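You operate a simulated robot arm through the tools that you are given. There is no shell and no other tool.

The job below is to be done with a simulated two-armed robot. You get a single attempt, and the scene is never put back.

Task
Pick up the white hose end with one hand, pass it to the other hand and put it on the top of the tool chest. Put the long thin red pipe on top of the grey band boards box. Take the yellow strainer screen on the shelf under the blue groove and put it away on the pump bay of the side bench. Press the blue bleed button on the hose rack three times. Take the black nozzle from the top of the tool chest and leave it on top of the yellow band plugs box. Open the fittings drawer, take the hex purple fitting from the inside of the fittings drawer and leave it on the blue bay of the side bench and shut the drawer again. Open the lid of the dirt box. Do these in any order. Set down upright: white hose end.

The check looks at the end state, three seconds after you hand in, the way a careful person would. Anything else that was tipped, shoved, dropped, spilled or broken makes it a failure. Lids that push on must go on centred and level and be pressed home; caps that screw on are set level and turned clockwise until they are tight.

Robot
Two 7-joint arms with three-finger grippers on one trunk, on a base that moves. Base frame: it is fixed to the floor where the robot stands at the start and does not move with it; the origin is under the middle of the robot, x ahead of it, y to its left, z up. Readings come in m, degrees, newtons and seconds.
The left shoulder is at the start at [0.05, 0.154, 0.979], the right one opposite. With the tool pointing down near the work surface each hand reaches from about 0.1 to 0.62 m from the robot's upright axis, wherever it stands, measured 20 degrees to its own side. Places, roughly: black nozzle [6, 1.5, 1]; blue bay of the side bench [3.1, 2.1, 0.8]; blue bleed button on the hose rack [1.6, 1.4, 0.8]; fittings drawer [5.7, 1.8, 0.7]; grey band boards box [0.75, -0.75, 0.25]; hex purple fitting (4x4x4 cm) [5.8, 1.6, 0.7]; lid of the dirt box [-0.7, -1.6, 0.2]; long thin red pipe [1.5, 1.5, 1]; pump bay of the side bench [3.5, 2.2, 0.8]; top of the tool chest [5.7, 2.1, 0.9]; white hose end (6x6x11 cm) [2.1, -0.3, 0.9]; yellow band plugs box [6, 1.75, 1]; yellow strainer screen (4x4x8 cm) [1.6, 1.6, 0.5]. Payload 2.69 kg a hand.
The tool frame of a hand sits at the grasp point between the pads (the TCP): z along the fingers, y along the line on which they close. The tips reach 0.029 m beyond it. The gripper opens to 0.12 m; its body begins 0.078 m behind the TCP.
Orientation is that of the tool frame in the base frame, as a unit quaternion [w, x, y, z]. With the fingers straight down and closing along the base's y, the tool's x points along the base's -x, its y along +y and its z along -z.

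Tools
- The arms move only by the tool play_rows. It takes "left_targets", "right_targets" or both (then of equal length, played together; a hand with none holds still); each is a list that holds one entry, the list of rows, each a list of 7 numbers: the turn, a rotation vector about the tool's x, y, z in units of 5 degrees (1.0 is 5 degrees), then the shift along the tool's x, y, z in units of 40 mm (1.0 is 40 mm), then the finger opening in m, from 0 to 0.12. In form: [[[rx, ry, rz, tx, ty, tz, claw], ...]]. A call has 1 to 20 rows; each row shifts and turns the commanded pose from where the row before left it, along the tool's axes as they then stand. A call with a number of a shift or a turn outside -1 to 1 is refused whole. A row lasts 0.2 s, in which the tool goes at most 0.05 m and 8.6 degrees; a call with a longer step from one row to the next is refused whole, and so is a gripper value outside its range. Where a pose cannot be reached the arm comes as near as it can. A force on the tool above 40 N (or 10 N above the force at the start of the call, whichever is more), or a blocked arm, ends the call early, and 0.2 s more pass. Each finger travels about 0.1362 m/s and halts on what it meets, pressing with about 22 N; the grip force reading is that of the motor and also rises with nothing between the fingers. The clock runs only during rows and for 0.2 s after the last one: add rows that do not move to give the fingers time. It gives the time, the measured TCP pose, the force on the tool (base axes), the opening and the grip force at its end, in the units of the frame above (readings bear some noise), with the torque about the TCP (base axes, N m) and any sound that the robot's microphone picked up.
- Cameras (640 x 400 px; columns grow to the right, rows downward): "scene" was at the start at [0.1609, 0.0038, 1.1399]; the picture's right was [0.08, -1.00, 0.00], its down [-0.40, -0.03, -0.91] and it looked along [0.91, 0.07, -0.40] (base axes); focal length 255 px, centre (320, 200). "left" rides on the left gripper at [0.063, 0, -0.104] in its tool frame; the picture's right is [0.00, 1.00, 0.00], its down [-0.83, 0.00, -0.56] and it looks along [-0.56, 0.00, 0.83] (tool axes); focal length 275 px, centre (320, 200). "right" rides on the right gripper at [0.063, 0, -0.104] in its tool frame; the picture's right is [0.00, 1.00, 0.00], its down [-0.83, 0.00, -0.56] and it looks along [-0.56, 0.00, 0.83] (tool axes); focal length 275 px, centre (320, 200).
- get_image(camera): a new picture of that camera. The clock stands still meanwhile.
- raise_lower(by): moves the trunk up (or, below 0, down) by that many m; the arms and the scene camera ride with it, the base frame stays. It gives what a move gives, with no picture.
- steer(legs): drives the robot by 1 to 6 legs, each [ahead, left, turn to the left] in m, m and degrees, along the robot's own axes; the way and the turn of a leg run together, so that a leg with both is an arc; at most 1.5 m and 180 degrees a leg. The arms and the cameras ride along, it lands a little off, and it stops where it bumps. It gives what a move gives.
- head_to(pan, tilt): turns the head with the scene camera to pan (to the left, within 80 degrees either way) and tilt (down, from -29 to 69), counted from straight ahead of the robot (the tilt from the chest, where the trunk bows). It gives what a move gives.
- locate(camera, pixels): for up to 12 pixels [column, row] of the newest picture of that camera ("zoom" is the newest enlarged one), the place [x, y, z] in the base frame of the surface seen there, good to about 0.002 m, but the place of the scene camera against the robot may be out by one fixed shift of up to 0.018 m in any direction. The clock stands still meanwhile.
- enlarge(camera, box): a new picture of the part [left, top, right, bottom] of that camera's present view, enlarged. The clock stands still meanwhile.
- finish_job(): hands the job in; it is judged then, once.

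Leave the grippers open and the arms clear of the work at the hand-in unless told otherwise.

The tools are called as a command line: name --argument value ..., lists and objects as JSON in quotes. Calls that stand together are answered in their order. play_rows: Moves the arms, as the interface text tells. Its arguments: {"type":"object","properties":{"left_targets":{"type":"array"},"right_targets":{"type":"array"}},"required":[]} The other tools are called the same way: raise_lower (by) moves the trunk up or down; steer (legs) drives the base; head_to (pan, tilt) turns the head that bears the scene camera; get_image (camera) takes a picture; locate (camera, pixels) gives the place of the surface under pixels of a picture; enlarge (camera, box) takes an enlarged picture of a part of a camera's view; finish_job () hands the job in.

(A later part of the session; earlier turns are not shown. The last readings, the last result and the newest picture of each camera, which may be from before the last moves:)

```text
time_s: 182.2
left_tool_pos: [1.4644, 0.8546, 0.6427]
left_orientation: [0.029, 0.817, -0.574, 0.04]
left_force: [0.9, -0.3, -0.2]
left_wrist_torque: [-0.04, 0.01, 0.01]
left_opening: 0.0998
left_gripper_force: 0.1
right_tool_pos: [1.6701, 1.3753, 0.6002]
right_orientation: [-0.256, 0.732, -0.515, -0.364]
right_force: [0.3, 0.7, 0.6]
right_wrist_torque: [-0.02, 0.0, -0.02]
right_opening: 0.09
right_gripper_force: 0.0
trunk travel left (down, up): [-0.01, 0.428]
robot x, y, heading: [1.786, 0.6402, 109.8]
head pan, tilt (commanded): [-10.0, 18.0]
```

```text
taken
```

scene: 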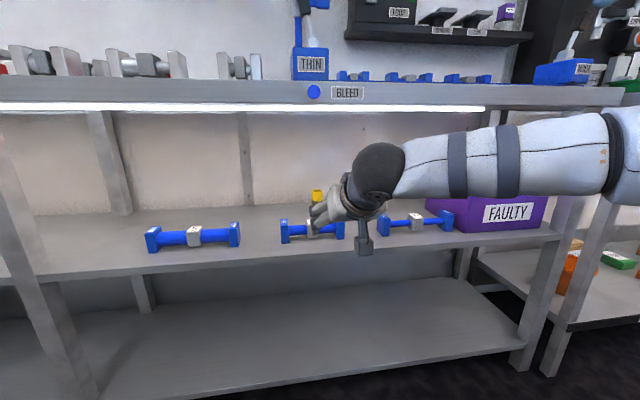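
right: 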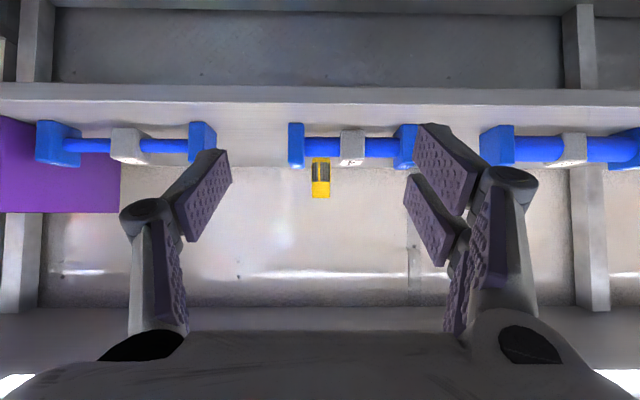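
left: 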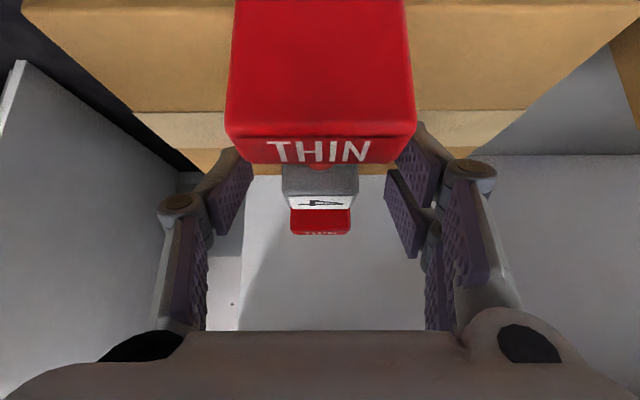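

The forearm is now horizontal, coming from the right. I'll locate its upper surface, and the beam's lower edge.

locate --camera "scene" --pixels '[[380, 148], [410, 143], [440, 138], [480, 135], [520, 125], [590, 118], [622, 130], [380, 105], [430, 108], [350, 185], [365, 240]]'

```text
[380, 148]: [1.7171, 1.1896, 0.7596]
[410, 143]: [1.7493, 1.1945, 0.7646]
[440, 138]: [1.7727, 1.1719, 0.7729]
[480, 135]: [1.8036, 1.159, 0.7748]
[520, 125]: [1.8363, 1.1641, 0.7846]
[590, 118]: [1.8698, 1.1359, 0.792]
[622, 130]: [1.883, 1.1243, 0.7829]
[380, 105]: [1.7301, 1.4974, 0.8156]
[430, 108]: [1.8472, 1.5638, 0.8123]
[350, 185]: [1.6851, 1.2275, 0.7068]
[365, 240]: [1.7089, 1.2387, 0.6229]
```

Forearm top is about 0.79-0.80 against the beam's lower edge 0.82, and the elbow stays outside the rack. I'll drive 0.15 m in and check again.

steer --legs '[[0.15, 0, 0]]'

get_image --camera "scene"

get_image --camera "right"

```text
time_s: 183.6
left_tool_pos: [1.4145, 0.9946, 0.6427]
left_orientation: [0.029, 0.818, -0.573, 0.041]
left_force: [0.1, -0.2, -0.7]
left_wrist_torque: [-0.01, -0.02, 0.02]
left_opening: 0.0998
left_gripper_force: 0.1
right_tool_pos: [1.6176, 1.5154, 0.6011]
right_orientation: [-0.257, 0.732, -0.516, -0.364]
right_force: [-0.8, 0.0, 1.0]
right_wrist_torque: [-0.03, -0.06, 0.02]
right_opening: 0.0902
right_gripper_force: 0.0
trunk travel left (down, up): [-0.01, 0.428]
robot x, y, heading: [1.7379, 0.7787, 109.8]
head pan, tilt (commanded): [-10.0, 18.0]
```

```text
taken
```

scene: 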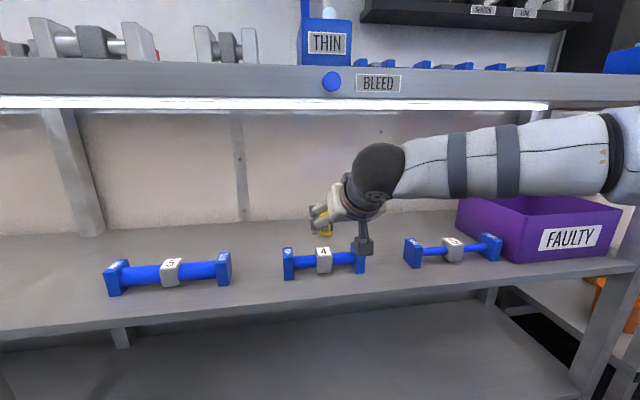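

```text
taken
```

right: 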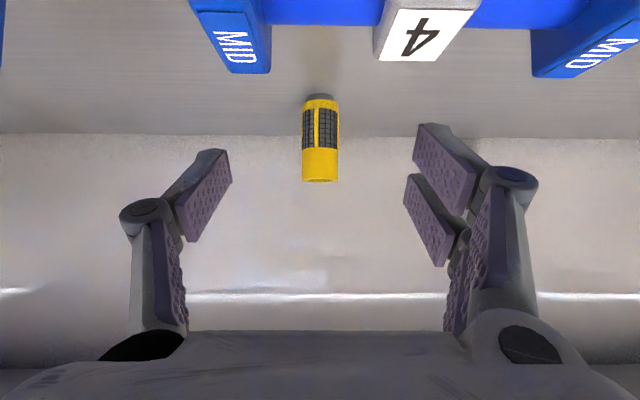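

Still centred (321). Drive the last 0.141 m.

steer --legs '[[0.141, 0, 0]]'

get_image --camera "right"

get_image --camera "scene"

```text
time_s: 184.9
left_tool_pos: [1.3642, 1.1258, 0.6443]
left_orientation: [0.028, 0.818, -0.573, 0.041]
left_force: [0.3, -0.6, -0.1]
left_wrist_torque: [0.0, 0.01, 0.0]
left_opening: 0.1
left_gripper_force: 0.1
right_tool_pos: [1.5701, 1.6476, 0.6007]
right_orientation: [-0.256, 0.733, -0.515, -0.364]
right_force: [-0.5, 0.0, -0.1]
right_wrist_torque: [-0.03, 0.02, 0.04]
right_opening: 0.09
right_gripper_force: 0.1
trunk travel left (down, up): [-0.01, 0.428]
robot x, y, heading: [1.6866, 0.9118, 109.9]
head pan, tilt (commanded): [-10.0, 18.0]
```

```text
taken
```

right: 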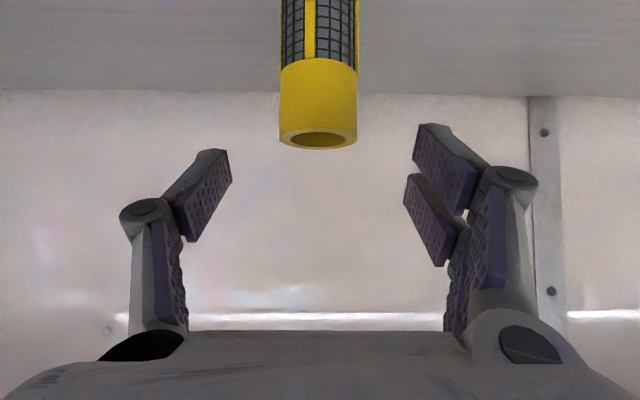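

```text
taken
```

scene: 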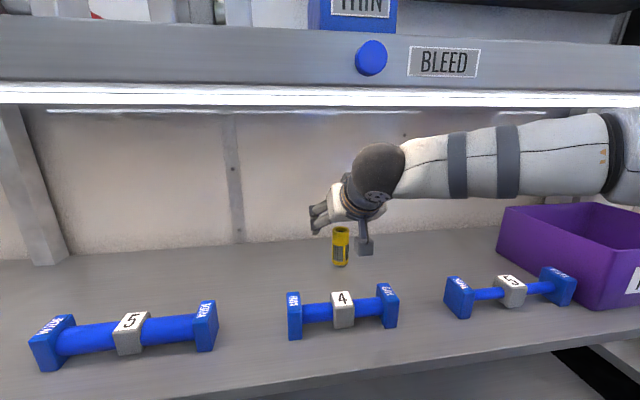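

The strainer's top ring shows at (318,138). I'll locate it exactly before lowering.

locate --camera "right" --pixels '[[318, 128], [318, 148], [284, 137], [353, 137], [318, 90], [318, 70], [285, 90], [353, 90]]'

```text
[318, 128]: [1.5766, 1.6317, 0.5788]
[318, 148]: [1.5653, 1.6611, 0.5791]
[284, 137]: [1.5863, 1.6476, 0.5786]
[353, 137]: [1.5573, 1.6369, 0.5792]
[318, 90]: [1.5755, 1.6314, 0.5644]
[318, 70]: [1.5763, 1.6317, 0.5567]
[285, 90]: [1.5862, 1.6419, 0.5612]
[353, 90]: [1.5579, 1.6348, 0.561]
```

Ring centre [1.571,1.6464], diameter 32 mm, aligned with the TCP. I'll lower 34 mm and close the fingers.

play_rows --right_targets '[[[0, 0, 0, 0.339, 0, 0.257, 0.09], [0, 0, 0, 0.339, 0, 0.257, 0.09], [0, 0, 0, 0, 0, 0, 0.07], [0, 0, 0, 0, 0, 0, 0.055], [0, 0, 0, 0, 0, 0, 0.045], [0, 0, 0, 0, 0, 0, 0.035], [0, 0, 0, 0, 0, 0, 0.025], [0, 0, 0, 0, 0, 0, 0.015], [0, 0, 0, 0, 0, 0, 0.01], [0, 0, 0, 0, 0, 0, 0.01]]]'

get_image --camera "right"

enlarge --camera "scene" --box '[260, 120, 440, 340]'

```text
time_s: 187.1
left_tool_pos: [1.3659, 1.1264, 0.643]
left_orientation: [0.029, 0.818, -0.573, 0.041]
left_force: [0.4, 0.3, 0.1]
left_wrist_torque: [0.0, 0.04, 0.0]
left_opening: 0.1001
left_gripper_force: 0.1
right_tool_pos: [1.5707, 1.6478, 0.5659]
right_orientation: [-0.256, 0.733, -0.515, -0.364]
right_force: [0.0, -1.0, -0.2]
right_wrist_torque: [0.0, 0.01, 0.01]
right_opening: 0.0322
right_gripper_force: 21.7
trunk travel left (down, up): [-0.01, 0.428]
robot x, y, heading: [1.6874, 0.913, 109.8]
head pan, tilt (commanded): [-10.0, 18.0]
```

```text
taken
```

right: 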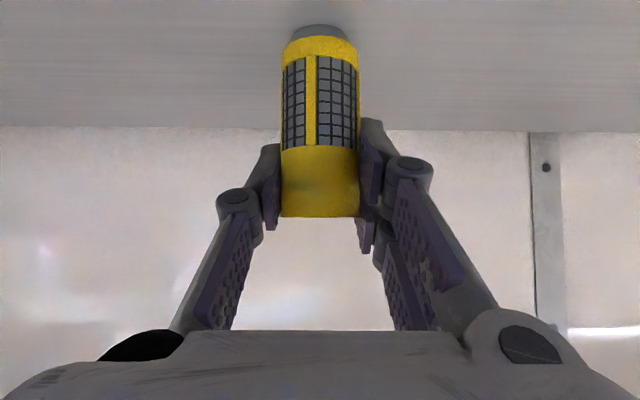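

```text
1.82 times, centred on (350, 230) of scene
```

zoom: 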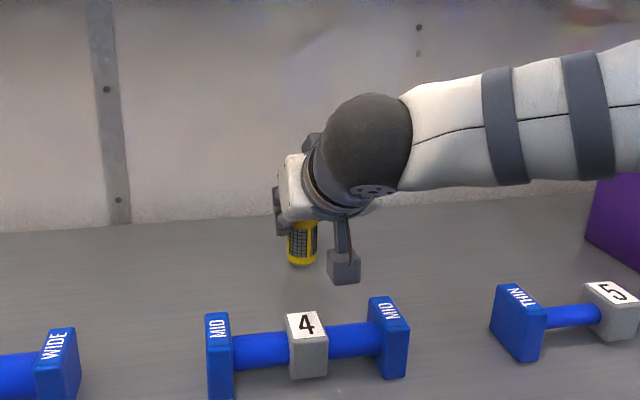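

Gripped (opening 32 mm). To carry it back over the blue pipe without raising the forearm into the beam, I'll pitch the hand up 15° while lifting about 7 cm.

play_rows --right_targets '[[[0, 0, 0, -0.2, 0, -0.15, 0.01], [0, -1, 0, -0.64, 0, -0.147, 0.01], [0, -1, 0, -0.65, 0, -0.091, 0.01], [0, -1, 0, -0.656, 0, -0.034, 0.01], [0, 0, 0, 0, 0, 0, 0.01]]]'

get_image --camera "scene"

locate --camera "scene" --pixels '[[380, 140], [400, 135], [430, 130], [470, 125], [340, 315], [385, 290], [340, 240], [335, 262], [380, 110]]'

```text
time_s: 188.3
left_tool_pos: [1.3661, 1.1266, 0.6425]
left_orientation: [0.028, 0.818, -0.573, 0.041]
left_force: [-0.9, -0.8, 0.2]
left_wrist_torque: [0.02, 0.01, -0.03]
left_opening: 0.1001
left_gripper_force: 0.1
right_tool_pos: [1.5595, 1.6772, 0.6485]
right_orientation: [-0.322, 0.678, -0.477, -0.457]
right_force: [0.6, 0.3, 0.4]
right_wrist_torque: [0.0, -0.02, -0.01]
right_opening: 0.0323
right_gripper_force: 22.4
trunk travel left (down, up): [-0.01, 0.428]
robot x, y, heading: [1.6887, 0.9086, 109.7]
head pan, tilt (commanded): [-10.0, 18.0]
```

```text
taken
```

scene: 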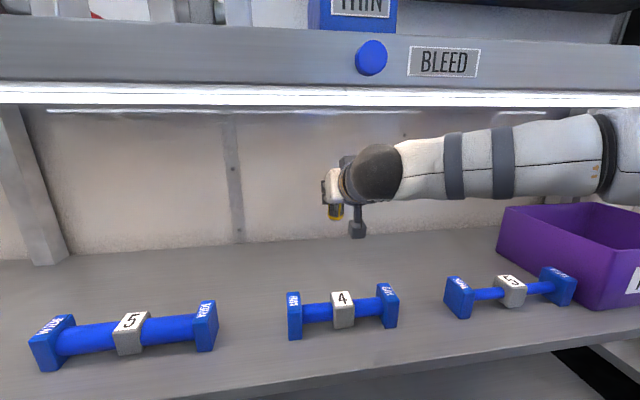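

```text
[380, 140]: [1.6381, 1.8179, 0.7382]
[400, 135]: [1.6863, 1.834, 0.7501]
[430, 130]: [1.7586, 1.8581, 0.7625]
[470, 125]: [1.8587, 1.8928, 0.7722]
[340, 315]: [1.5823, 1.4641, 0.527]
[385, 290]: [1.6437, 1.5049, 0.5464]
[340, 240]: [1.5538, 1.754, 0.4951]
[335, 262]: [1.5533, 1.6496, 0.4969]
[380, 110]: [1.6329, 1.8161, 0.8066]
```

The strainer is up and clear of the pipes. I'll drive straight back 0.45 m.

steer --legs '[[-0.45, 0, 0]]'

get_image --camera "right"

get_image --camera "scene"

```text
time_s: 191.1
left_tool_pos: [1.5204, 0.7013, 0.6424]
left_orientation: [0.029, 0.817, -0.574, 0.04]
left_force: [-1.1, -0.2, 0.2]
left_wrist_torque: [0.03, 0.02, -0.01]
left_opening: 0.1001
left_gripper_force: 0.0
right_tool_pos: [1.7139, 1.2534, 0.6481]
right_orientation: [-0.322, 0.678, -0.478, -0.456]
right_force: [-0.6, 0.7, -0.9]
right_wrist_torque: [-0.02, -0.02, 0.0]
right_opening: 0.0323
right_gripper_force: 21.9
trunk travel left (down, up): [-0.01, 0.428]
robot x, y, heading: [1.84, 0.4875, 109.8]
head pan, tilt (commanded): [-10.0, 18.0]
```

```text
taken
```

right: 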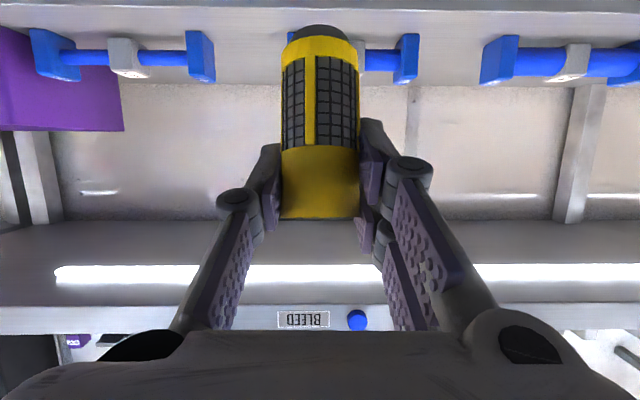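

```text
taken
```

scene: 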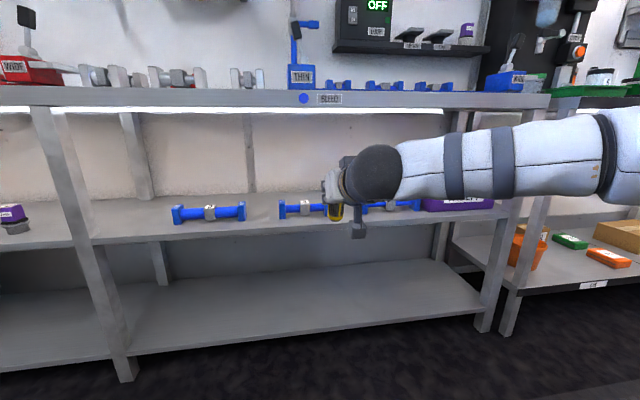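

I have the strainer. I'll raise the trunk, then drive along the aisle to the side bench near [3.3,2.1], keeping facing the left wall.

raise_lower --by 0.35

steer --legs '[[0.1, -0.95, 0], [0, -0.9, 0]]'

head_to --pan 0 --tilt 30

get_image --camera "scene"

```text
time_s: 194.5
left_tool_pos: [1.5194, 0.7028, 0.9923]
left_orientation: [0.029, 0.817, -0.575, 0.041]
left_force: [0.2, -0.2, -0.4]
left_wrist_torque: [0.02, 0.01, 0.02]
left_opening: 0.1002
left_gripper_force: 0.0
right_tool_pos: [1.7146, 1.2528, 0.9971]
right_orientation: [-0.321, 0.679, -0.477, -0.457]
right_force: [0.9, 0.2, -0.7]
right_wrist_torque: [0.02, 0.0, -0.04]
right_opening: 0.0322
right_gripper_force: 21.9
trunk travel left (down, up): [-0.36, 0.078]
robot x, y, heading: [1.8419, 0.4856, 109.8]
head pan, tilt (commanded): [-10.0, 18.0]
```

```text
time_s: 209.0
left_tool_pos: [3.2276, 1.4217, 0.9946]
left_orientation: [0.028, 0.817, -0.574, 0.04]
left_force: [-0.7, 0.9, 0.2]
left_wrist_torque: [0.04, 0.0, -0.03]
left_opening: 0.1001
left_gripper_force: 0.1
right_tool_pos: [3.4222, 1.9739, 0.9985]
right_orientation: [-0.322, 0.678, -0.478, -0.456]
right_force: [-0.6, 0.0, 0.5]
right_wrist_torque: [-0.02, 0.0, 0.02]
right_opening: 0.0322
right_gripper_force: 22.3
trunk travel left (down, up): [-0.36, 0.078]
robot x, y, heading: [3.5482, 1.2095, 109.6]
head pan, tilt (commanded): [-10.0, 18.0]
```

```text
time_s: 209.7
left_tool_pos: [3.2276, 1.4223, 0.993]
left_orientation: [0.029, 0.817, -0.574, 0.04]
left_force: [-0.2, -0.9, 0.4]
left_wrist_torque: [-0.01, 0.02, 0.04]
left_opening: 0.1
left_gripper_force: 0.0
right_tool_pos: [3.4234, 1.974, 0.9978]
right_orientation: [-0.322, 0.678, -0.478, -0.456]
right_force: [-0.5, 0.0, -0.7]
right_wrist_torque: [-0.01, -0.01, -0.03]
right_opening: 0.0321
right_gripper_force: 22.0
trunk travel left (down, up): [-0.36, 0.078]
robot x, y, heading: [3.5511, 1.2084, 109.7]
head pan, tilt (commanded): [0.0, 30.0]
```

```text
taken
```

scene: 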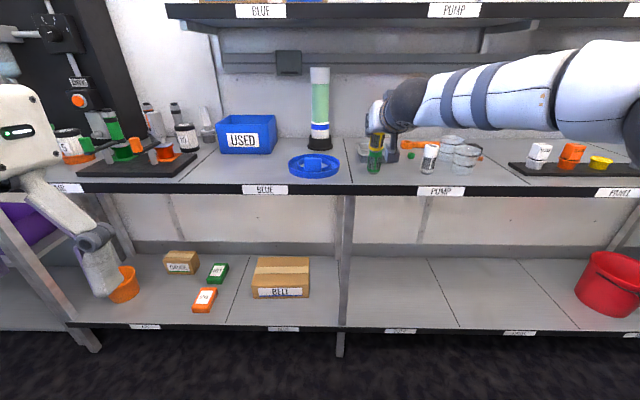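

The bench front labels read BLUE at (265,189) and PUMP at (440,191). The pump bay lies between about x=350 and x=525 on the worktop. I'll enlarge it.

enlarge --camera "scene" --box '[180, 90, 560, 210]'

get_image --camera "right"

locate --camera "scene" --pixels '[[440, 190], [265, 189], [400, 175], [360, 178], [480, 178], [350, 160], [520, 175], [430, 155], [465, 158], [320, 165], [250, 170], [230, 180]]'

```text
1.68 times, centred on (370, 150) of scene
```

zoom: 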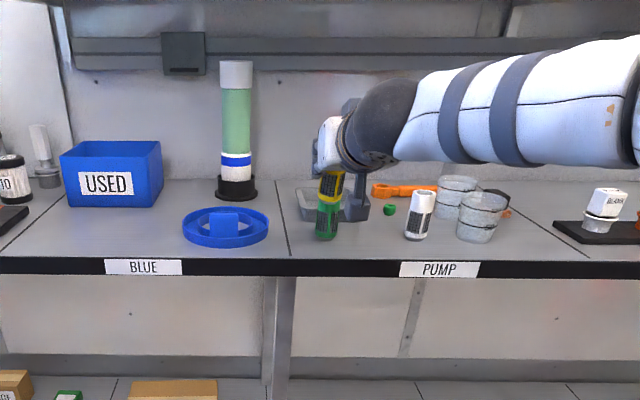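

```text
taken
```

right: 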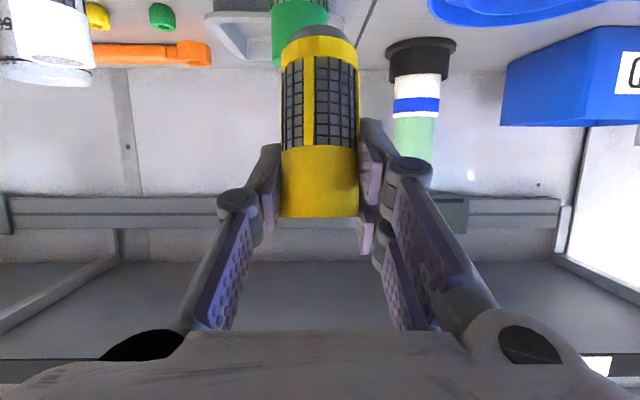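

```text
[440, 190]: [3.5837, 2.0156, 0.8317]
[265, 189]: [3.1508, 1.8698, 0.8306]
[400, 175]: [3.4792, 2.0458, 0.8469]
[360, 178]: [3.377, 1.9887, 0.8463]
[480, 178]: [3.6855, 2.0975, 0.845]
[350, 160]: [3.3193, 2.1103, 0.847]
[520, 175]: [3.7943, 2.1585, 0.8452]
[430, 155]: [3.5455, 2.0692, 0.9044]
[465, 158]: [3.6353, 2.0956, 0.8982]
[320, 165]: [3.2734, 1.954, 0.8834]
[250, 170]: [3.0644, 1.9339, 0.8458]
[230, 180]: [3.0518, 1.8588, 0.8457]
```

I'll enlarge the pump bay further to find a free spot.

enlarge --camera "scene" --box '[340, 120, 550, 205]'

locate --camera "zoom" --pixels '[[120, 150], [115, 170], [265, 155], [270, 175], [390, 160], [375, 175], [155, 110], [210, 110], [190, 80], [345, 110], [200, 200], [540, 210]]'

```text
3.05 times, centred on (445, 162) of scene
```

zoom: 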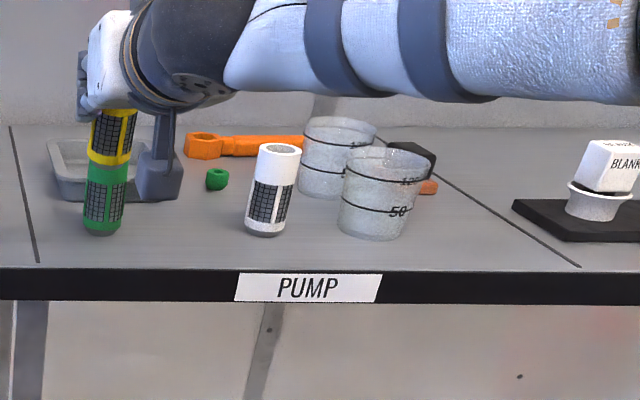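

```text
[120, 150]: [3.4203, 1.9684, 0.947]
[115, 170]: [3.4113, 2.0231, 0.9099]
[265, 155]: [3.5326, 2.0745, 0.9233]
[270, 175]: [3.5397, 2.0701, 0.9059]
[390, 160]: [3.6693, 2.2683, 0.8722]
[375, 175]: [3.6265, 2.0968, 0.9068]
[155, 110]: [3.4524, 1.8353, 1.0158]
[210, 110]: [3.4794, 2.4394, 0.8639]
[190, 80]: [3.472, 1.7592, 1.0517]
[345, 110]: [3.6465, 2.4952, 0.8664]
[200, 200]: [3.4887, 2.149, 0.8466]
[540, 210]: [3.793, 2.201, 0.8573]
```

Free spot: in the front row between the green strainer (about [3.406,2.038]) and the white strainer (about [3.535,2.085]), so about [3.476,2.035]. I'll check the bench height and item positions with the right camera.

locate --camera "right" --pixels '[[380, 50], [480, 60], [162, 17], [150, 55], [440, 45], [350, 55], [60, 60], [30, 30]]'

locate --camera "zoom" --pixels '[[217, 180], [190, 240], [150, 240], [230, 240], [185, 260], [270, 230], [255, 150], [90, 205], [118, 205], [105, 235], [500, 240], [35, 250]]'

```text
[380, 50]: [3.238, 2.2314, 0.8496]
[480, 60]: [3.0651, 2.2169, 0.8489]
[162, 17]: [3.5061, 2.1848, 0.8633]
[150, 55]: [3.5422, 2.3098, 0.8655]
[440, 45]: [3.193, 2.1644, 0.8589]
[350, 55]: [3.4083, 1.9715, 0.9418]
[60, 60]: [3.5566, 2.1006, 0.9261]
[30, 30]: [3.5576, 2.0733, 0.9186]
```

```text
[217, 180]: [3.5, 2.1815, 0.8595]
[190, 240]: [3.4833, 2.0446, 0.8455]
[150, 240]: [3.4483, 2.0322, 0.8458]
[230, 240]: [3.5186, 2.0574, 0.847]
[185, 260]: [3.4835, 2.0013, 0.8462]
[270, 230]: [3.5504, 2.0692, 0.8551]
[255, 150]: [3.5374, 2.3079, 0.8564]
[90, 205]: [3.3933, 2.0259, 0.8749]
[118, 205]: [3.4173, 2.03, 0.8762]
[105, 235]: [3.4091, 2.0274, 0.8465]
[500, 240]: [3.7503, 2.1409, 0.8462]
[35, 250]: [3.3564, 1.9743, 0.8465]
```

Bench top is z 0.8495 by the right camera. Target spot T=[3.482,2.044]. I'll raise 3 cm, shift 79 mm right, then ahead 46 mm while pitching back to upright.

play_rows --right_targets '[[[0, 0, 0, -0.695, 0, -0.28, 0.01], [0, 0, 0, 0, -0.987, 0, 0.01], [0, 0, 0, 0, -0.987, 0, 0.01], [0, 1, 0, -0.144, 0, 0.357, 0.01], [0, 1, 0, -0.175, 0, 0.343, 0.01], [0, 1, 0, -0.204, 0, 0.327, 0.01], [0, 0, 0, 0, 0, 0, 0.01]]]'

enlarge --camera "scene" --box '[300, 70, 560, 220]'

get_image --camera "right"

```text
time_s: 211.3
left_tool_pos: [3.2269, 1.4232, 0.9944]
left_orientation: [0.028, 0.817, -0.575, 0.04]
left_force: [1.3, 0.0, 0.1]
left_wrist_torque: [0.01, 0.01, 0.0]
left_opening: 0.1
left_gripper_force: 0.1
right_tool_pos: [3.49, 2.0041, 1.018]
right_orientation: [-0.274, 0.72, -0.51, -0.382]
right_force: [-0.5, -0.9, -0.6]
right_wrist_torque: [0.0, -0.01, -0.01]
right_opening: 0.0322
right_gripper_force: 21.7
right hand out of reach, approached as far as the arm can: row 5, 6
trunk travel left (down, up): [-0.36, 0.078]
robot x, y, heading: [3.5474, 1.2061, 109.7]
head pan, tilt (commanded): [0.0, 30.0]
```

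```text
2.46 times, centred on (430, 145) of scene
```

zoom: 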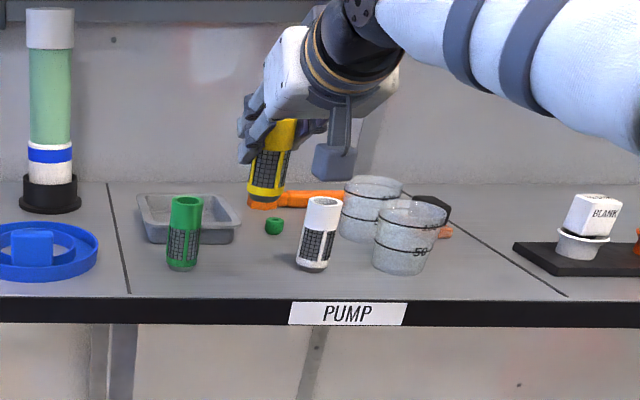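

```text
taken
```

right: 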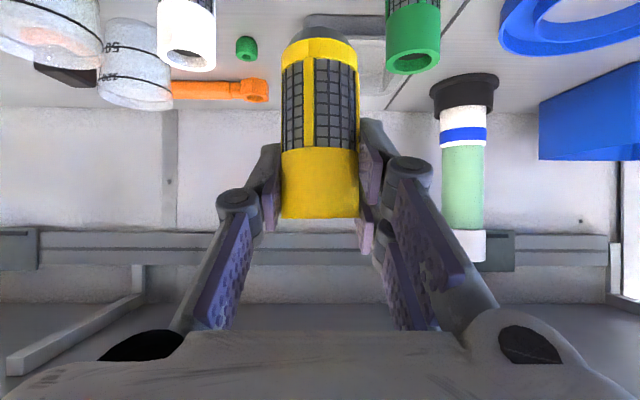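

The right camera shows the white strainer at (185,45) and the green at (413,50), with ours between. The arm is at its limit, so I'll drive 0.1 m ahead after locating both neighbours precisely.

locate --camera "right" --pixels '[[187, 45], [187, 70], [160, 57], [214, 57], [413, 50], [413, 73], [388, 62], [439, 62], [187, 20], [413, 20]]'

steer --legs '[[0.1, 0, 0]]'

get_image --camera "right"

```text
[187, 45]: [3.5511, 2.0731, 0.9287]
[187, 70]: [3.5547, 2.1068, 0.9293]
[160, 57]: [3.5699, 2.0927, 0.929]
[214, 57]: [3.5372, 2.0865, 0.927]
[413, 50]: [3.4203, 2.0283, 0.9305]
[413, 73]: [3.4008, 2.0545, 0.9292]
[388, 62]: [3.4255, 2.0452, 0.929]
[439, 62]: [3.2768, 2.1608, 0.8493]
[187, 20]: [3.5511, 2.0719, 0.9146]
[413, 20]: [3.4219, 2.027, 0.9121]
```

```text
time_s: 212.5
left_tool_pos: [3.1934, 1.5168, 0.9933]
left_orientation: [0.029, 0.817, -0.574, 0.041]
left_force: [-0.7, 0.5, -0.6]
left_wrist_torque: [-0.05, 0.03, -0.02]
left_opening: 0.1
left_gripper_force: 0.1
right_tool_pos: [3.4562, 2.0975, 1.0171]
right_orientation: [-0.273, 0.721, -0.509, -0.384]
right_force: [-0.4, 0.9, -0.7]
right_wrist_torque: [-0.02, -0.02, -0.03]
right_opening: 0.0322
right_gripper_force: 21.9
trunk travel left (down, up): [-0.36, 0.078]
robot x, y, heading: [3.5114, 1.2986, 110.0]
head pan, tilt (commanded): [0.0, 30.0]
```

```text
taken
```

right: 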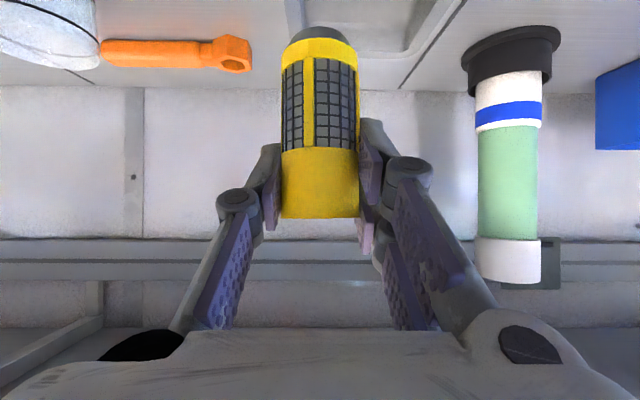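

Neighbours: white at about [3.5535,2.0895], green at about [3.412,2.042]. I'll go to T=[3.488,2.048] at z 0.96, straightening 3°.

play_rows --right_targets '[[[0, 0.217, 0, 0.661, -0.112, -0.132, 0.01], [0, 0.217, 0, 0.661, -0.112, -0.132, 0.01], [0, 0.217, 0, 0.661, -0.112, -0.132, 0.01], [0, 0, 0, 0, 0, 0, 0.01]]]'

get_image --camera "right"

enlarge --camera "scene" --box '[300, 90, 520, 230]'

```text
time_s: 213.5
left_tool_pos: [3.1932, 1.5152, 0.9936]
left_orientation: [0.028, 0.817, -0.574, 0.041]
left_force: [-0.2, 0.2, -0.2]
left_wrist_torque: [0.01, 0.0, 0.02]
left_opening: 0.1002
left_gripper_force: 0.1
right_tool_pos: [3.4891, 2.0457, 0.9624]
right_orientation: [-0.259, 0.732, -0.516, -0.363]
right_force: [-0.7, -0.1, -0.7]
right_wrist_torque: [-0.02, 0.02, 0.0]
right_opening: 0.0324
right_gripper_force: 21.9
trunk travel left (down, up): [-0.36, 0.078]
robot x, y, heading: [3.5124, 1.3047, 109.9]
head pan, tilt (commanded): [0.0, 30.0]
```

```text
taken
```

right: 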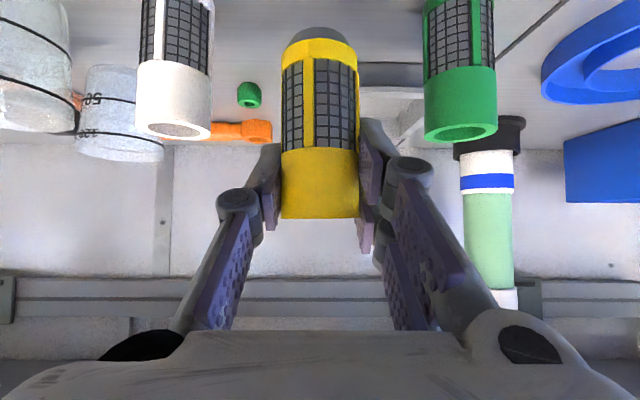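

```text
2.86 times, centred on (410, 160) of scene
```

zoom: 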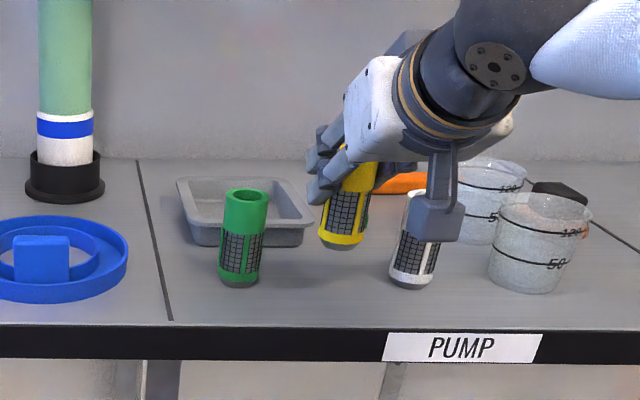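

Well placed between the two. I'll lower 42 mm in two rows, then 3 mm steps until contact.

play_rows --right_targets '[[[0, 0, 0, 0.419, 0, 0.317, 0.01], [0, 0, 0, 0.419, 0, 0.317, 0.01]]]'

play_rows --right_targets '[[[0, 0, 0, 0.06, 0, 0.045, 0.01]]]'

play_rows --right_targets '[[[0, 0, 0, 0.06, 0, 0.045, 0.01]]]'

```text
time_s: 214.1
left_tool_pos: [3.1933, 1.5149, 0.9938]
left_orientation: [0.029, 0.817, -0.575, 0.04]
left_force: [-0.5, -0.9, -0.4]
left_wrist_torque: [0.0, -0.03, 0.01]
left_opening: 0.1001
left_gripper_force: 0.0
right_tool_pos: [3.4894, 2.0452, 0.9197]
right_orientation: [-0.258, 0.732, -0.517, -0.362]
right_force: [-1.6, 0.5, -0.2]
right_wrist_torque: [0.0, 0.03, 0.02]
right_opening: 0.0323
right_gripper_force: 22.6
trunk travel left (down, up): [-0.36, 0.078]
robot x, y, heading: [3.5178, 1.2994, 109.8]
head pan, tilt (commanded): [0.0, 30.0]
```

```text
time_s: 214.5
left_tool_pos: [3.1938, 1.5147, 0.9944]
left_orientation: [0.029, 0.817, -0.574, 0.04]
left_force: [-0.4, -0.8, -0.8]
left_wrist_torque: [0.0, 0.01, 0.02]
left_opening: 0.0999
left_gripper_force: 0.0
right_tool_pos: [3.4884, 2.0451, 0.9174]
right_orientation: [-0.258, 0.732, -0.516, -0.363]
right_force: [0.3, 0.0, -1.3]
right_wrist_torque: [-0.02, -0.03, 0.02]
right_opening: 0.0322
right_gripper_force: 21.4
trunk travel left (down, up): [-0.36, 0.078]
robot x, y, heading: [3.5141, 1.3025, 109.8]
head pan, tilt (commanded): [0.0, 30.0]
```

```text
time_s: 214.9
left_tool_pos: [3.193, 1.5148, 0.9944]
left_orientation: [0.029, 0.817, -0.574, 0.041]
left_force: [0.1, -0.2, -0.5]
left_wrist_torque: [-0.02, -0.03, 0.0]
left_opening: 0.0998
left_gripper_force: 0.0
right_tool_pos: [3.4889, 2.0453, 0.9164]
right_orientation: [-0.259, 0.731, -0.516, -0.363]
right_force: [0.4, -0.6, 7.5]
right_wrist_torque: [-0.01, 0.06, 0.01]
right_opening: 0.0324
right_gripper_force: 22.3
trunk travel left (down, up): [-0.36, 0.078]
robot x, y, heading: [3.5113, 1.3031, 109.9]
head pan, tilt (commanded): [0.0, 30.0]
```

Contact, 7.5 N upward. I'll open the fingers gently to 55 mm.

play_rows --right_targets '[[[0, 0, 0, 0, 0, 0, 0.033], [0, 0, 0, 0, 0, 0, 0.037], [0, 0, 0, 0, 0, 0, 0.042], [0, 0, 0, 0, 0, 0, 0.048], [0, 0, 0, 0, 0, 0, 0.055], [0, 0, 0, 0, 0, 0, 0.055]]]'

get_image --camera "right"

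enlarge --camera "scene" --box '[300, 90, 520, 230]'

```text
time_s: 216.3
left_tool_pos: [3.1935, 1.5158, 0.9943]
left_orientation: [0.029, 0.817, -0.574, 0.041]
left_force: [0.4, 0.2, 0.5]
left_wrist_torque: [0.01, 0.03, 0.02]
left_opening: 0.0998
left_gripper_force: 0.0
right_tool_pos: [3.4898, 2.0446, 0.9137]
right_orientation: [-0.259, 0.731, -0.516, -0.363]
right_force: [-1.1, -0.4, -0.4]
right_wrist_torque: [-0.02, 0.0, 0.0]
right_opening: 0.055
right_gripper_force: 0.1
trunk travel left (down, up): [-0.36, 0.078]
robot x, y, heading: [3.5143, 1.3005, 109.8]
head pan, tilt (commanded): [0.0, 30.0]
```

```text
taken
```

right: 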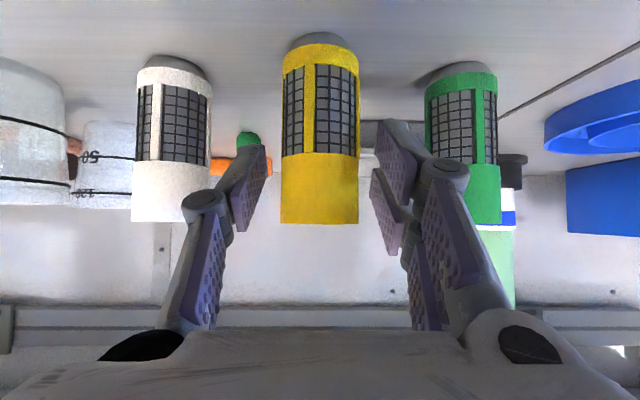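

```text
2.86 times, centred on (410, 160) of scene
```

zoom: 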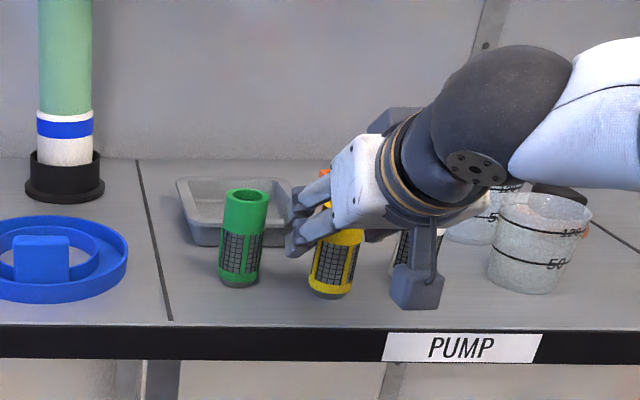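

It stands upright in the pump bay. I'll lift the hand straight up 10 cm and drive back.

play_rows --right_targets '[[[0, 0, 0, -0.5, 0, -0.378, 0.055], [0, 0, 0, -0.7, 0, -0.53, 0.055], [0, 0, 0, -0.7, 0, -0.53, 0.055], [0, 0, 0, -0.7, 0, -0.53, 0.055]]]'

steer --legs '[[-0.4, 0, 0]]'

get_image --camera "scene"

enlarge --camera "scene" --box '[200, 80, 520, 230]'

```text
time_s: 217.3
left_tool_pos: [3.1935, 1.5137, 0.9926]
left_orientation: [0.029, 0.817, -0.575, 0.041]
left_force: [0.6, -0.5, -0.6]
left_wrist_torque: [-0.01, -0.01, 0.03]
left_opening: 0.0998
left_gripper_force: 0.1
right_tool_pos: [3.4881, 2.0445, 1.0438]
right_orientation: [-0.258, 0.732, -0.516, -0.363]
right_force: [0.7, 0.2, -0.7]
right_wrist_torque: [0.03, -0.02, 0.0]
right_opening: 0.0551
right_gripper_force: 0.0
trunk travel left (down, up): [-0.36, 0.078]
robot x, y, heading: [3.5169, 1.3024, 109.6]
head pan, tilt (commanded): [0.0, 30.0]
```

```text
time_s: 219.8
left_tool_pos: [3.3296, 1.1401, 0.9935]
left_orientation: [0.029, 0.817, -0.574, 0.04]
left_force: [-0.4, 0.1, 0.5]
left_wrist_torque: [-0.01, 0.01, 0.02]
left_opening: 0.1002
left_gripper_force: 0.0
right_tool_pos: [3.6239, 1.6692, 1.043]
right_orientation: [-0.258, 0.732, -0.517, -0.363]
right_force: [0.0, 0.1, -0.5]
right_wrist_torque: [0.0, 0.01, -0.03]
right_opening: 0.0549
right_gripper_force: 0.1
trunk travel left (down, up): [-0.36, 0.078]
robot x, y, heading: [3.6508, 0.9258, 109.8]
head pan, tilt (commanded): [0.0, 30.0]
```

```text
taken
```

scene: 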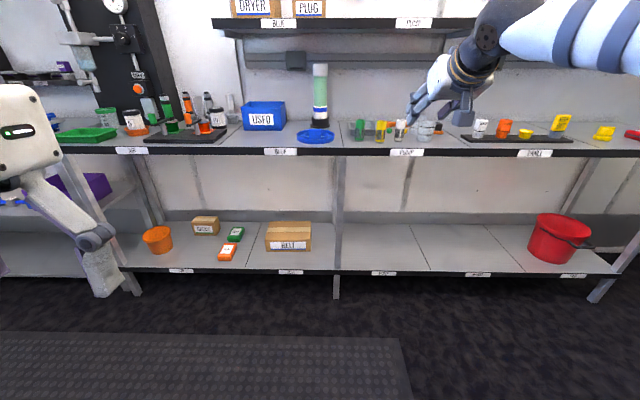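

```text
2.00 times, centred on (360, 155) of scene
```

zoom: 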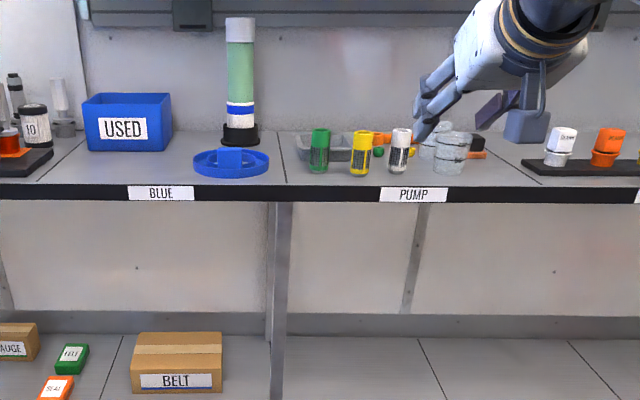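

The strainer stands in the PUMP bay. Next I fetch the white hose end near [2.1,-0.3,0.9]. First I bring both hands to a neutral, fingers-down pose.

play_rows --left_targets '[[[0, -1, 0, -0.6, -0.2, 0, 0.12], [0, 0, 0, -0.6, -0.2, 0, 0.12], [0, 0, 0, -0.6, -0.2, -0.2, 0.12], [0, 0, 0, -0.6, -0.2, -0.2, 0.12], [0, 0, 0, -0.2, -0.2, -0.2, 0.12], [0, 0, 0, 0, -0.2, -0.2, 0.12], [0, 0, 0, 0, 0, 0, 0.12], [0, 0, 0, 0, 0, 0, 0.12], [0, 0, 0, 0, 0, 0, 0.12], [0, 0, 0, 0, 0, 0, 0.12], [0, 0, 0, 0, 0, 0, 0.12]]]' --right_targets '[[[0, 0.963, 0, 0.396, 0.13, -0.525, 0.06], [0, 0.963, 0, 0.438, 0.13, -0.49, 0.07], [0, 0.963, 0, 0.478, 0.13, -0.452, 0.08], [0, 0.963, 0, 0.515, 0.13, -0.409, 0.09], [0, 0.963, 0, 0.547, 0.13, -0.365, 0.1], [0, 0.963, 0, 0.576, 0.13, -0.318, 0.11], [0, 0.963, 0, 0.6, 0.13, -0.268, 0.12], [0, 0.963, 0, 0.62, 0.13, -0.217, 0.12], [0, 0.963, 0, 0.637, 0.13, -0.165, 0.12], [0, 0.963, 0, 0.648, 0.13, -0.11, 0.12], [0, 0.963, 0, 0.655, 0.13, -0.055, 0.12]]]'

```text
time_s: 222.2
left_tool_pos: [3.338, 1.254, 1.0216]
left_orientation: [0.004, 0.818, -0.576, 0.005]
left_force: [0.0, 0.4, 0.4]
left_wrist_torque: [0.02, 0.02, -0.01]
left_opening: 0.1199
left_gripper_force: 0.1
right_tool_pos: [3.6666, 1.3764, 1.0434]
right_orientation: [-0.002, 0.816, -0.578, 0.002]
right_force: [0.1, 0.4, -1.0]
right_wrist_torque: [-0.01, 0.03, -0.03]
right_opening: 0.1198
right_gripper_force: 0.0
trunk travel left (down, up): [-0.36, 0.078]
robot x, y, heading: [3.6538, 0.9255, 109.9]
head pan, tilt (commanded): [0.0, 30.0]
```

Both hands neutral. I'll drive back along the aisle to about r 1.9 and turn to face the right side, toward the hose end.

steer --legs '[[0.22, 0, 0], [0, 0.93, 0], [0, 0.93, 0], [0, 0, 178.5]]'

head_to --pan 0 --tilt 25

get_image --camera "scene"

```text
time_s: 245.2
left_tool_pos: [2.1275, 0.1754, 1.0223]
left_orientation: [-0.005, 0.595, 0.804, 0.003]
left_force: [0.2, 0.5, -0.3]
left_wrist_torque: [-0.01, -0.04, 0.0]
left_opening: 0.1198
left_gripper_force: 0.0
right_tool_pos: [1.7936, 0.0698, 1.0434]
right_orientation: [-0.001, 0.598, 0.801, -0.002]
right_force: [0.1, 0.6, 0.5]
right_wrist_torque: [-0.02, 0.04, 0.01]
right_opening: 0.1201
right_gripper_force: 0.1
trunk travel left (down, up): [-0.36, 0.078]
robot x, y, heading: [1.8336, 0.5201, -73.1]
head pan, tilt (commanded): [0.0, 30.0]
```

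```text
time_s: 245.9
left_tool_pos: [2.1264, 0.1751, 1.0229]
left_orientation: [-0.005, 0.595, 0.804, 0.004]
left_force: [-0.2, -0.5, 0.7]
left_wrist_torque: [0.0, 0.01, 0.02]
left_opening: 0.1201
left_gripper_force: 0.0
right_tool_pos: [1.7945, 0.0696, 1.0436]
right_orientation: [-0.001, 0.598, 0.802, -0.002]
right_force: [-0.5, 0.2, -0.3]
right_wrist_torque: [-0.06, -0.02, -0.01]
right_opening: 0.1196
right_gripper_force: 0.2
trunk travel left (down, up): [-0.36, 0.078]
robot x, y, heading: [1.8326, 0.5188, -73.1]
head pan, tilt (commanded): [0.0, 25.0]
```

```text
taken
```

scene: 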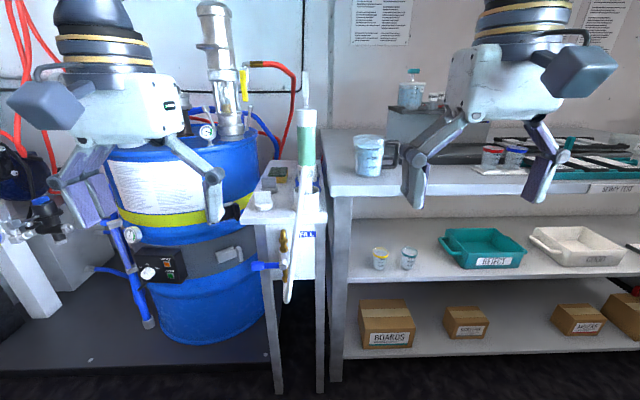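

A small white stand is at (290,200) between the blue barrel and the bench. I'll enlarge it.

enlarge --camera "scene" --box '[220, 60, 420, 310]'

enlarge --camera "scene" --box '[235, 140, 345, 240]'

```text
1.60 times, centred on (320, 185) of scene
```

zoom: 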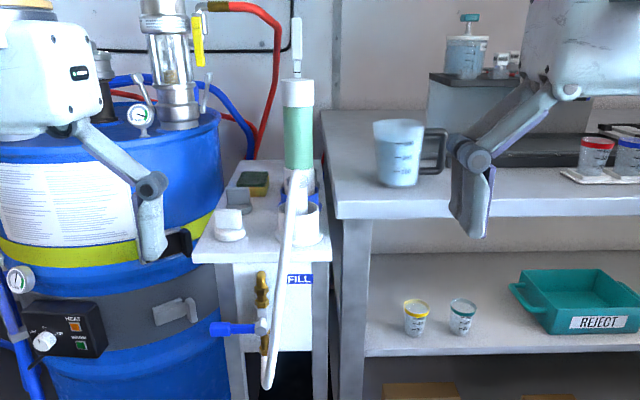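

```text
4.00 times, centred on (290, 190) of scene
```

zoom: 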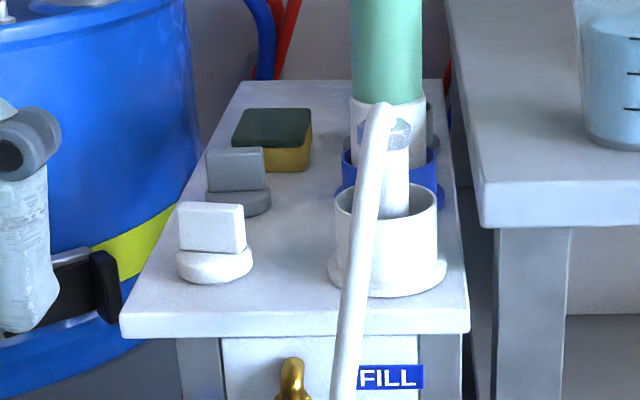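

Candidates on the stand: a white round-based piece at zoom (210,240), a grey one behind it, a white cup at (385,240) with a thin white hose. I'll locate these.

locate --camera "zoom" --pixels '[[210, 275], [180, 262], [250, 260], [212, 225], [212, 208], [240, 215], [185, 215], [390, 290], [385, 215], [435, 200], [340, 200], [150, 310]]'

get_image --camera "left"

get_image --camera "right"

```text
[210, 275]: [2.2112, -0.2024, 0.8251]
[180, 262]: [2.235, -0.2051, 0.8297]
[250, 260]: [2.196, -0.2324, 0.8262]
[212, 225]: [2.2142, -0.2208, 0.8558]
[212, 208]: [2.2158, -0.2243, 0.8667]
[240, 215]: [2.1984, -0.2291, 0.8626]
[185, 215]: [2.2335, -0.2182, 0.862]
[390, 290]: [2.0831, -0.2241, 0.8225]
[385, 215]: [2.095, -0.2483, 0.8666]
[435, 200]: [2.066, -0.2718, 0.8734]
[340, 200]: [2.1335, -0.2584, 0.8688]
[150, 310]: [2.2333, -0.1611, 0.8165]
```

```text
taken
```

left: 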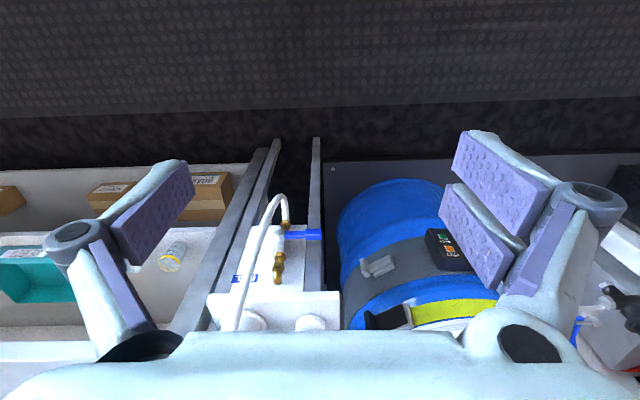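

```text
taken
```

right: 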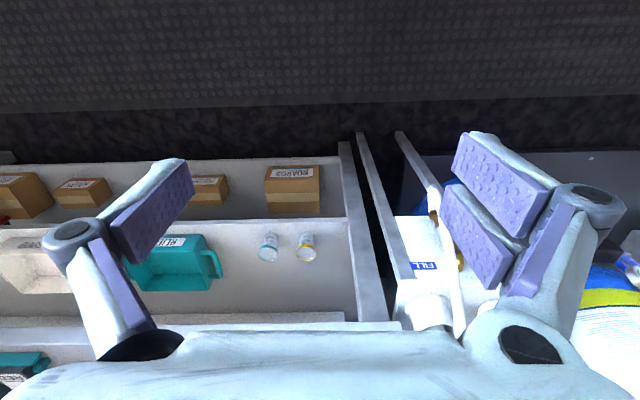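

The white cup at about [2.10,-0.25] holds a white cylinder with the hose over it; the given place [2.1,-0.3,0.9] matches. I'll enlarge more, and locate surroundings.

enlarge --camera "scene" --box '[290, 150, 330, 225]'

locate --camera "zoom" --pixels '[[300, 60], [330, 100], [360, 100], [400, 110], [340, 160], [250, 250], [420, 230], [200, 60], [330, 40], [400, 60]]'

locate --camera "scene" --pixels '[[190, 240], [305, 130], [305, 145], [370, 150], [370, 137], [288, 300], [290, 265], [235, 205], [215, 60], [345, 190], [300, 95]]'

```text
5.33 times, centred on (310, 188) of scene
```

zoom: 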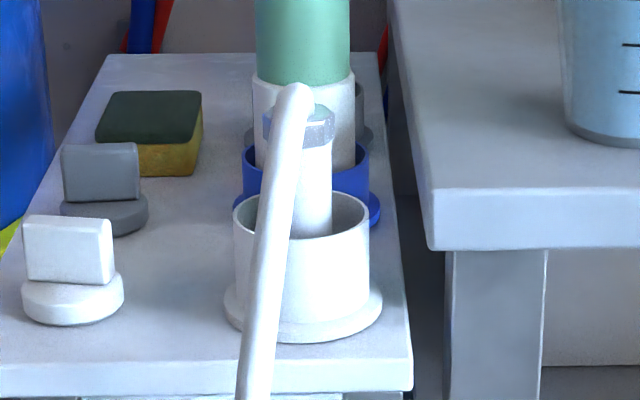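

```text
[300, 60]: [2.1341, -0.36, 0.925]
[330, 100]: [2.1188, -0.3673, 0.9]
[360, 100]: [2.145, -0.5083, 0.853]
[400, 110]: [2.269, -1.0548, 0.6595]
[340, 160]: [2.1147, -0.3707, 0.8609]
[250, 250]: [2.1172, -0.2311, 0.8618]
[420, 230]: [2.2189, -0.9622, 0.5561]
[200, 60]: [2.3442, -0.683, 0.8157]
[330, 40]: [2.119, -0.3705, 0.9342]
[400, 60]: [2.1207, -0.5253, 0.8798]
```

```text
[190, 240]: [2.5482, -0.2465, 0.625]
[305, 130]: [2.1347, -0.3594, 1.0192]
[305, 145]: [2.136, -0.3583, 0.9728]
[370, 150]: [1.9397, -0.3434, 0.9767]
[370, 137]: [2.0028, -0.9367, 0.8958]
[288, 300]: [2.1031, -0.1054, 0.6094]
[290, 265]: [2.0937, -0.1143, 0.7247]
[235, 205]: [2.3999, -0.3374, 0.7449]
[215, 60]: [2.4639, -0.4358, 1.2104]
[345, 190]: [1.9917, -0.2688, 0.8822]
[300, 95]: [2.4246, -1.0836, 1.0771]
```

I need a closer view. I'll drive 0.22 m ahead and 0.1 m left, so the right hand camera can look down on the stand.

steer --legs '[[0.2, 0.15, 0]]'

get_image --camera "right"

get_image --camera "scene"

```text
time_s: 247.7
left_tool_pos: [2.3276, 0.029, 1.023]
left_orientation: [-0.005, 0.596, 0.803, 0.003]
left_force: [-0.3, 0.5, -0.3]
left_wrist_torque: [0.02, 0.01, -0.02]
left_opening: 0.1198
left_gripper_force: 0.0
right_tool_pos: [1.9949, -0.0767, 1.0436]
right_orientation: [-0.002, 0.597, 0.802, -0.001]
right_force: [-0.3, 0.3, -0.4]
right_wrist_torque: [0.02, 0.01, -0.02]
right_opening: 0.12
right_gripper_force: 0.1
trunk travel left (down, up): [-0.36, 0.078]
robot x, y, heading: [2.0307, 0.3768, -73.2]
head pan, tilt (commanded): [0.0, 25.0]
```

```text
taken
```

right: 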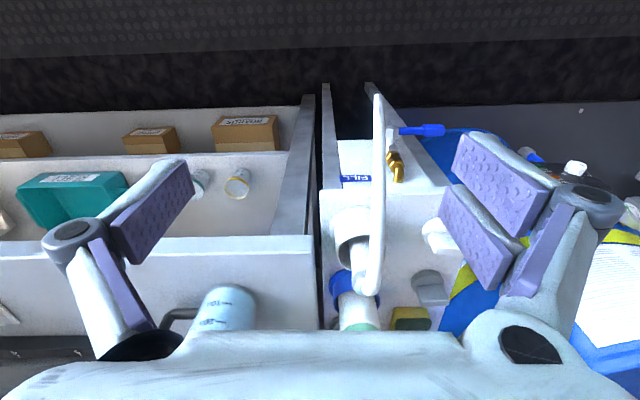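

```text
taken
```

scene: 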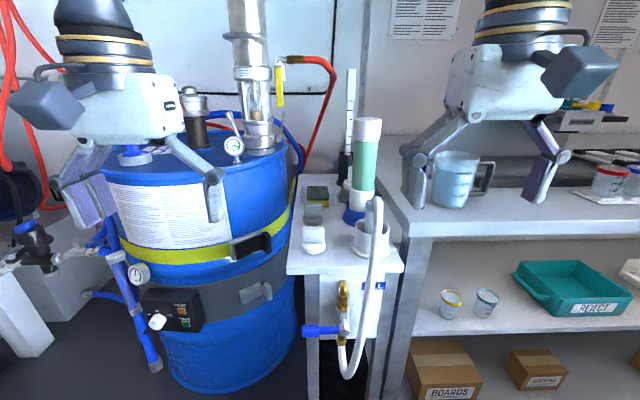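

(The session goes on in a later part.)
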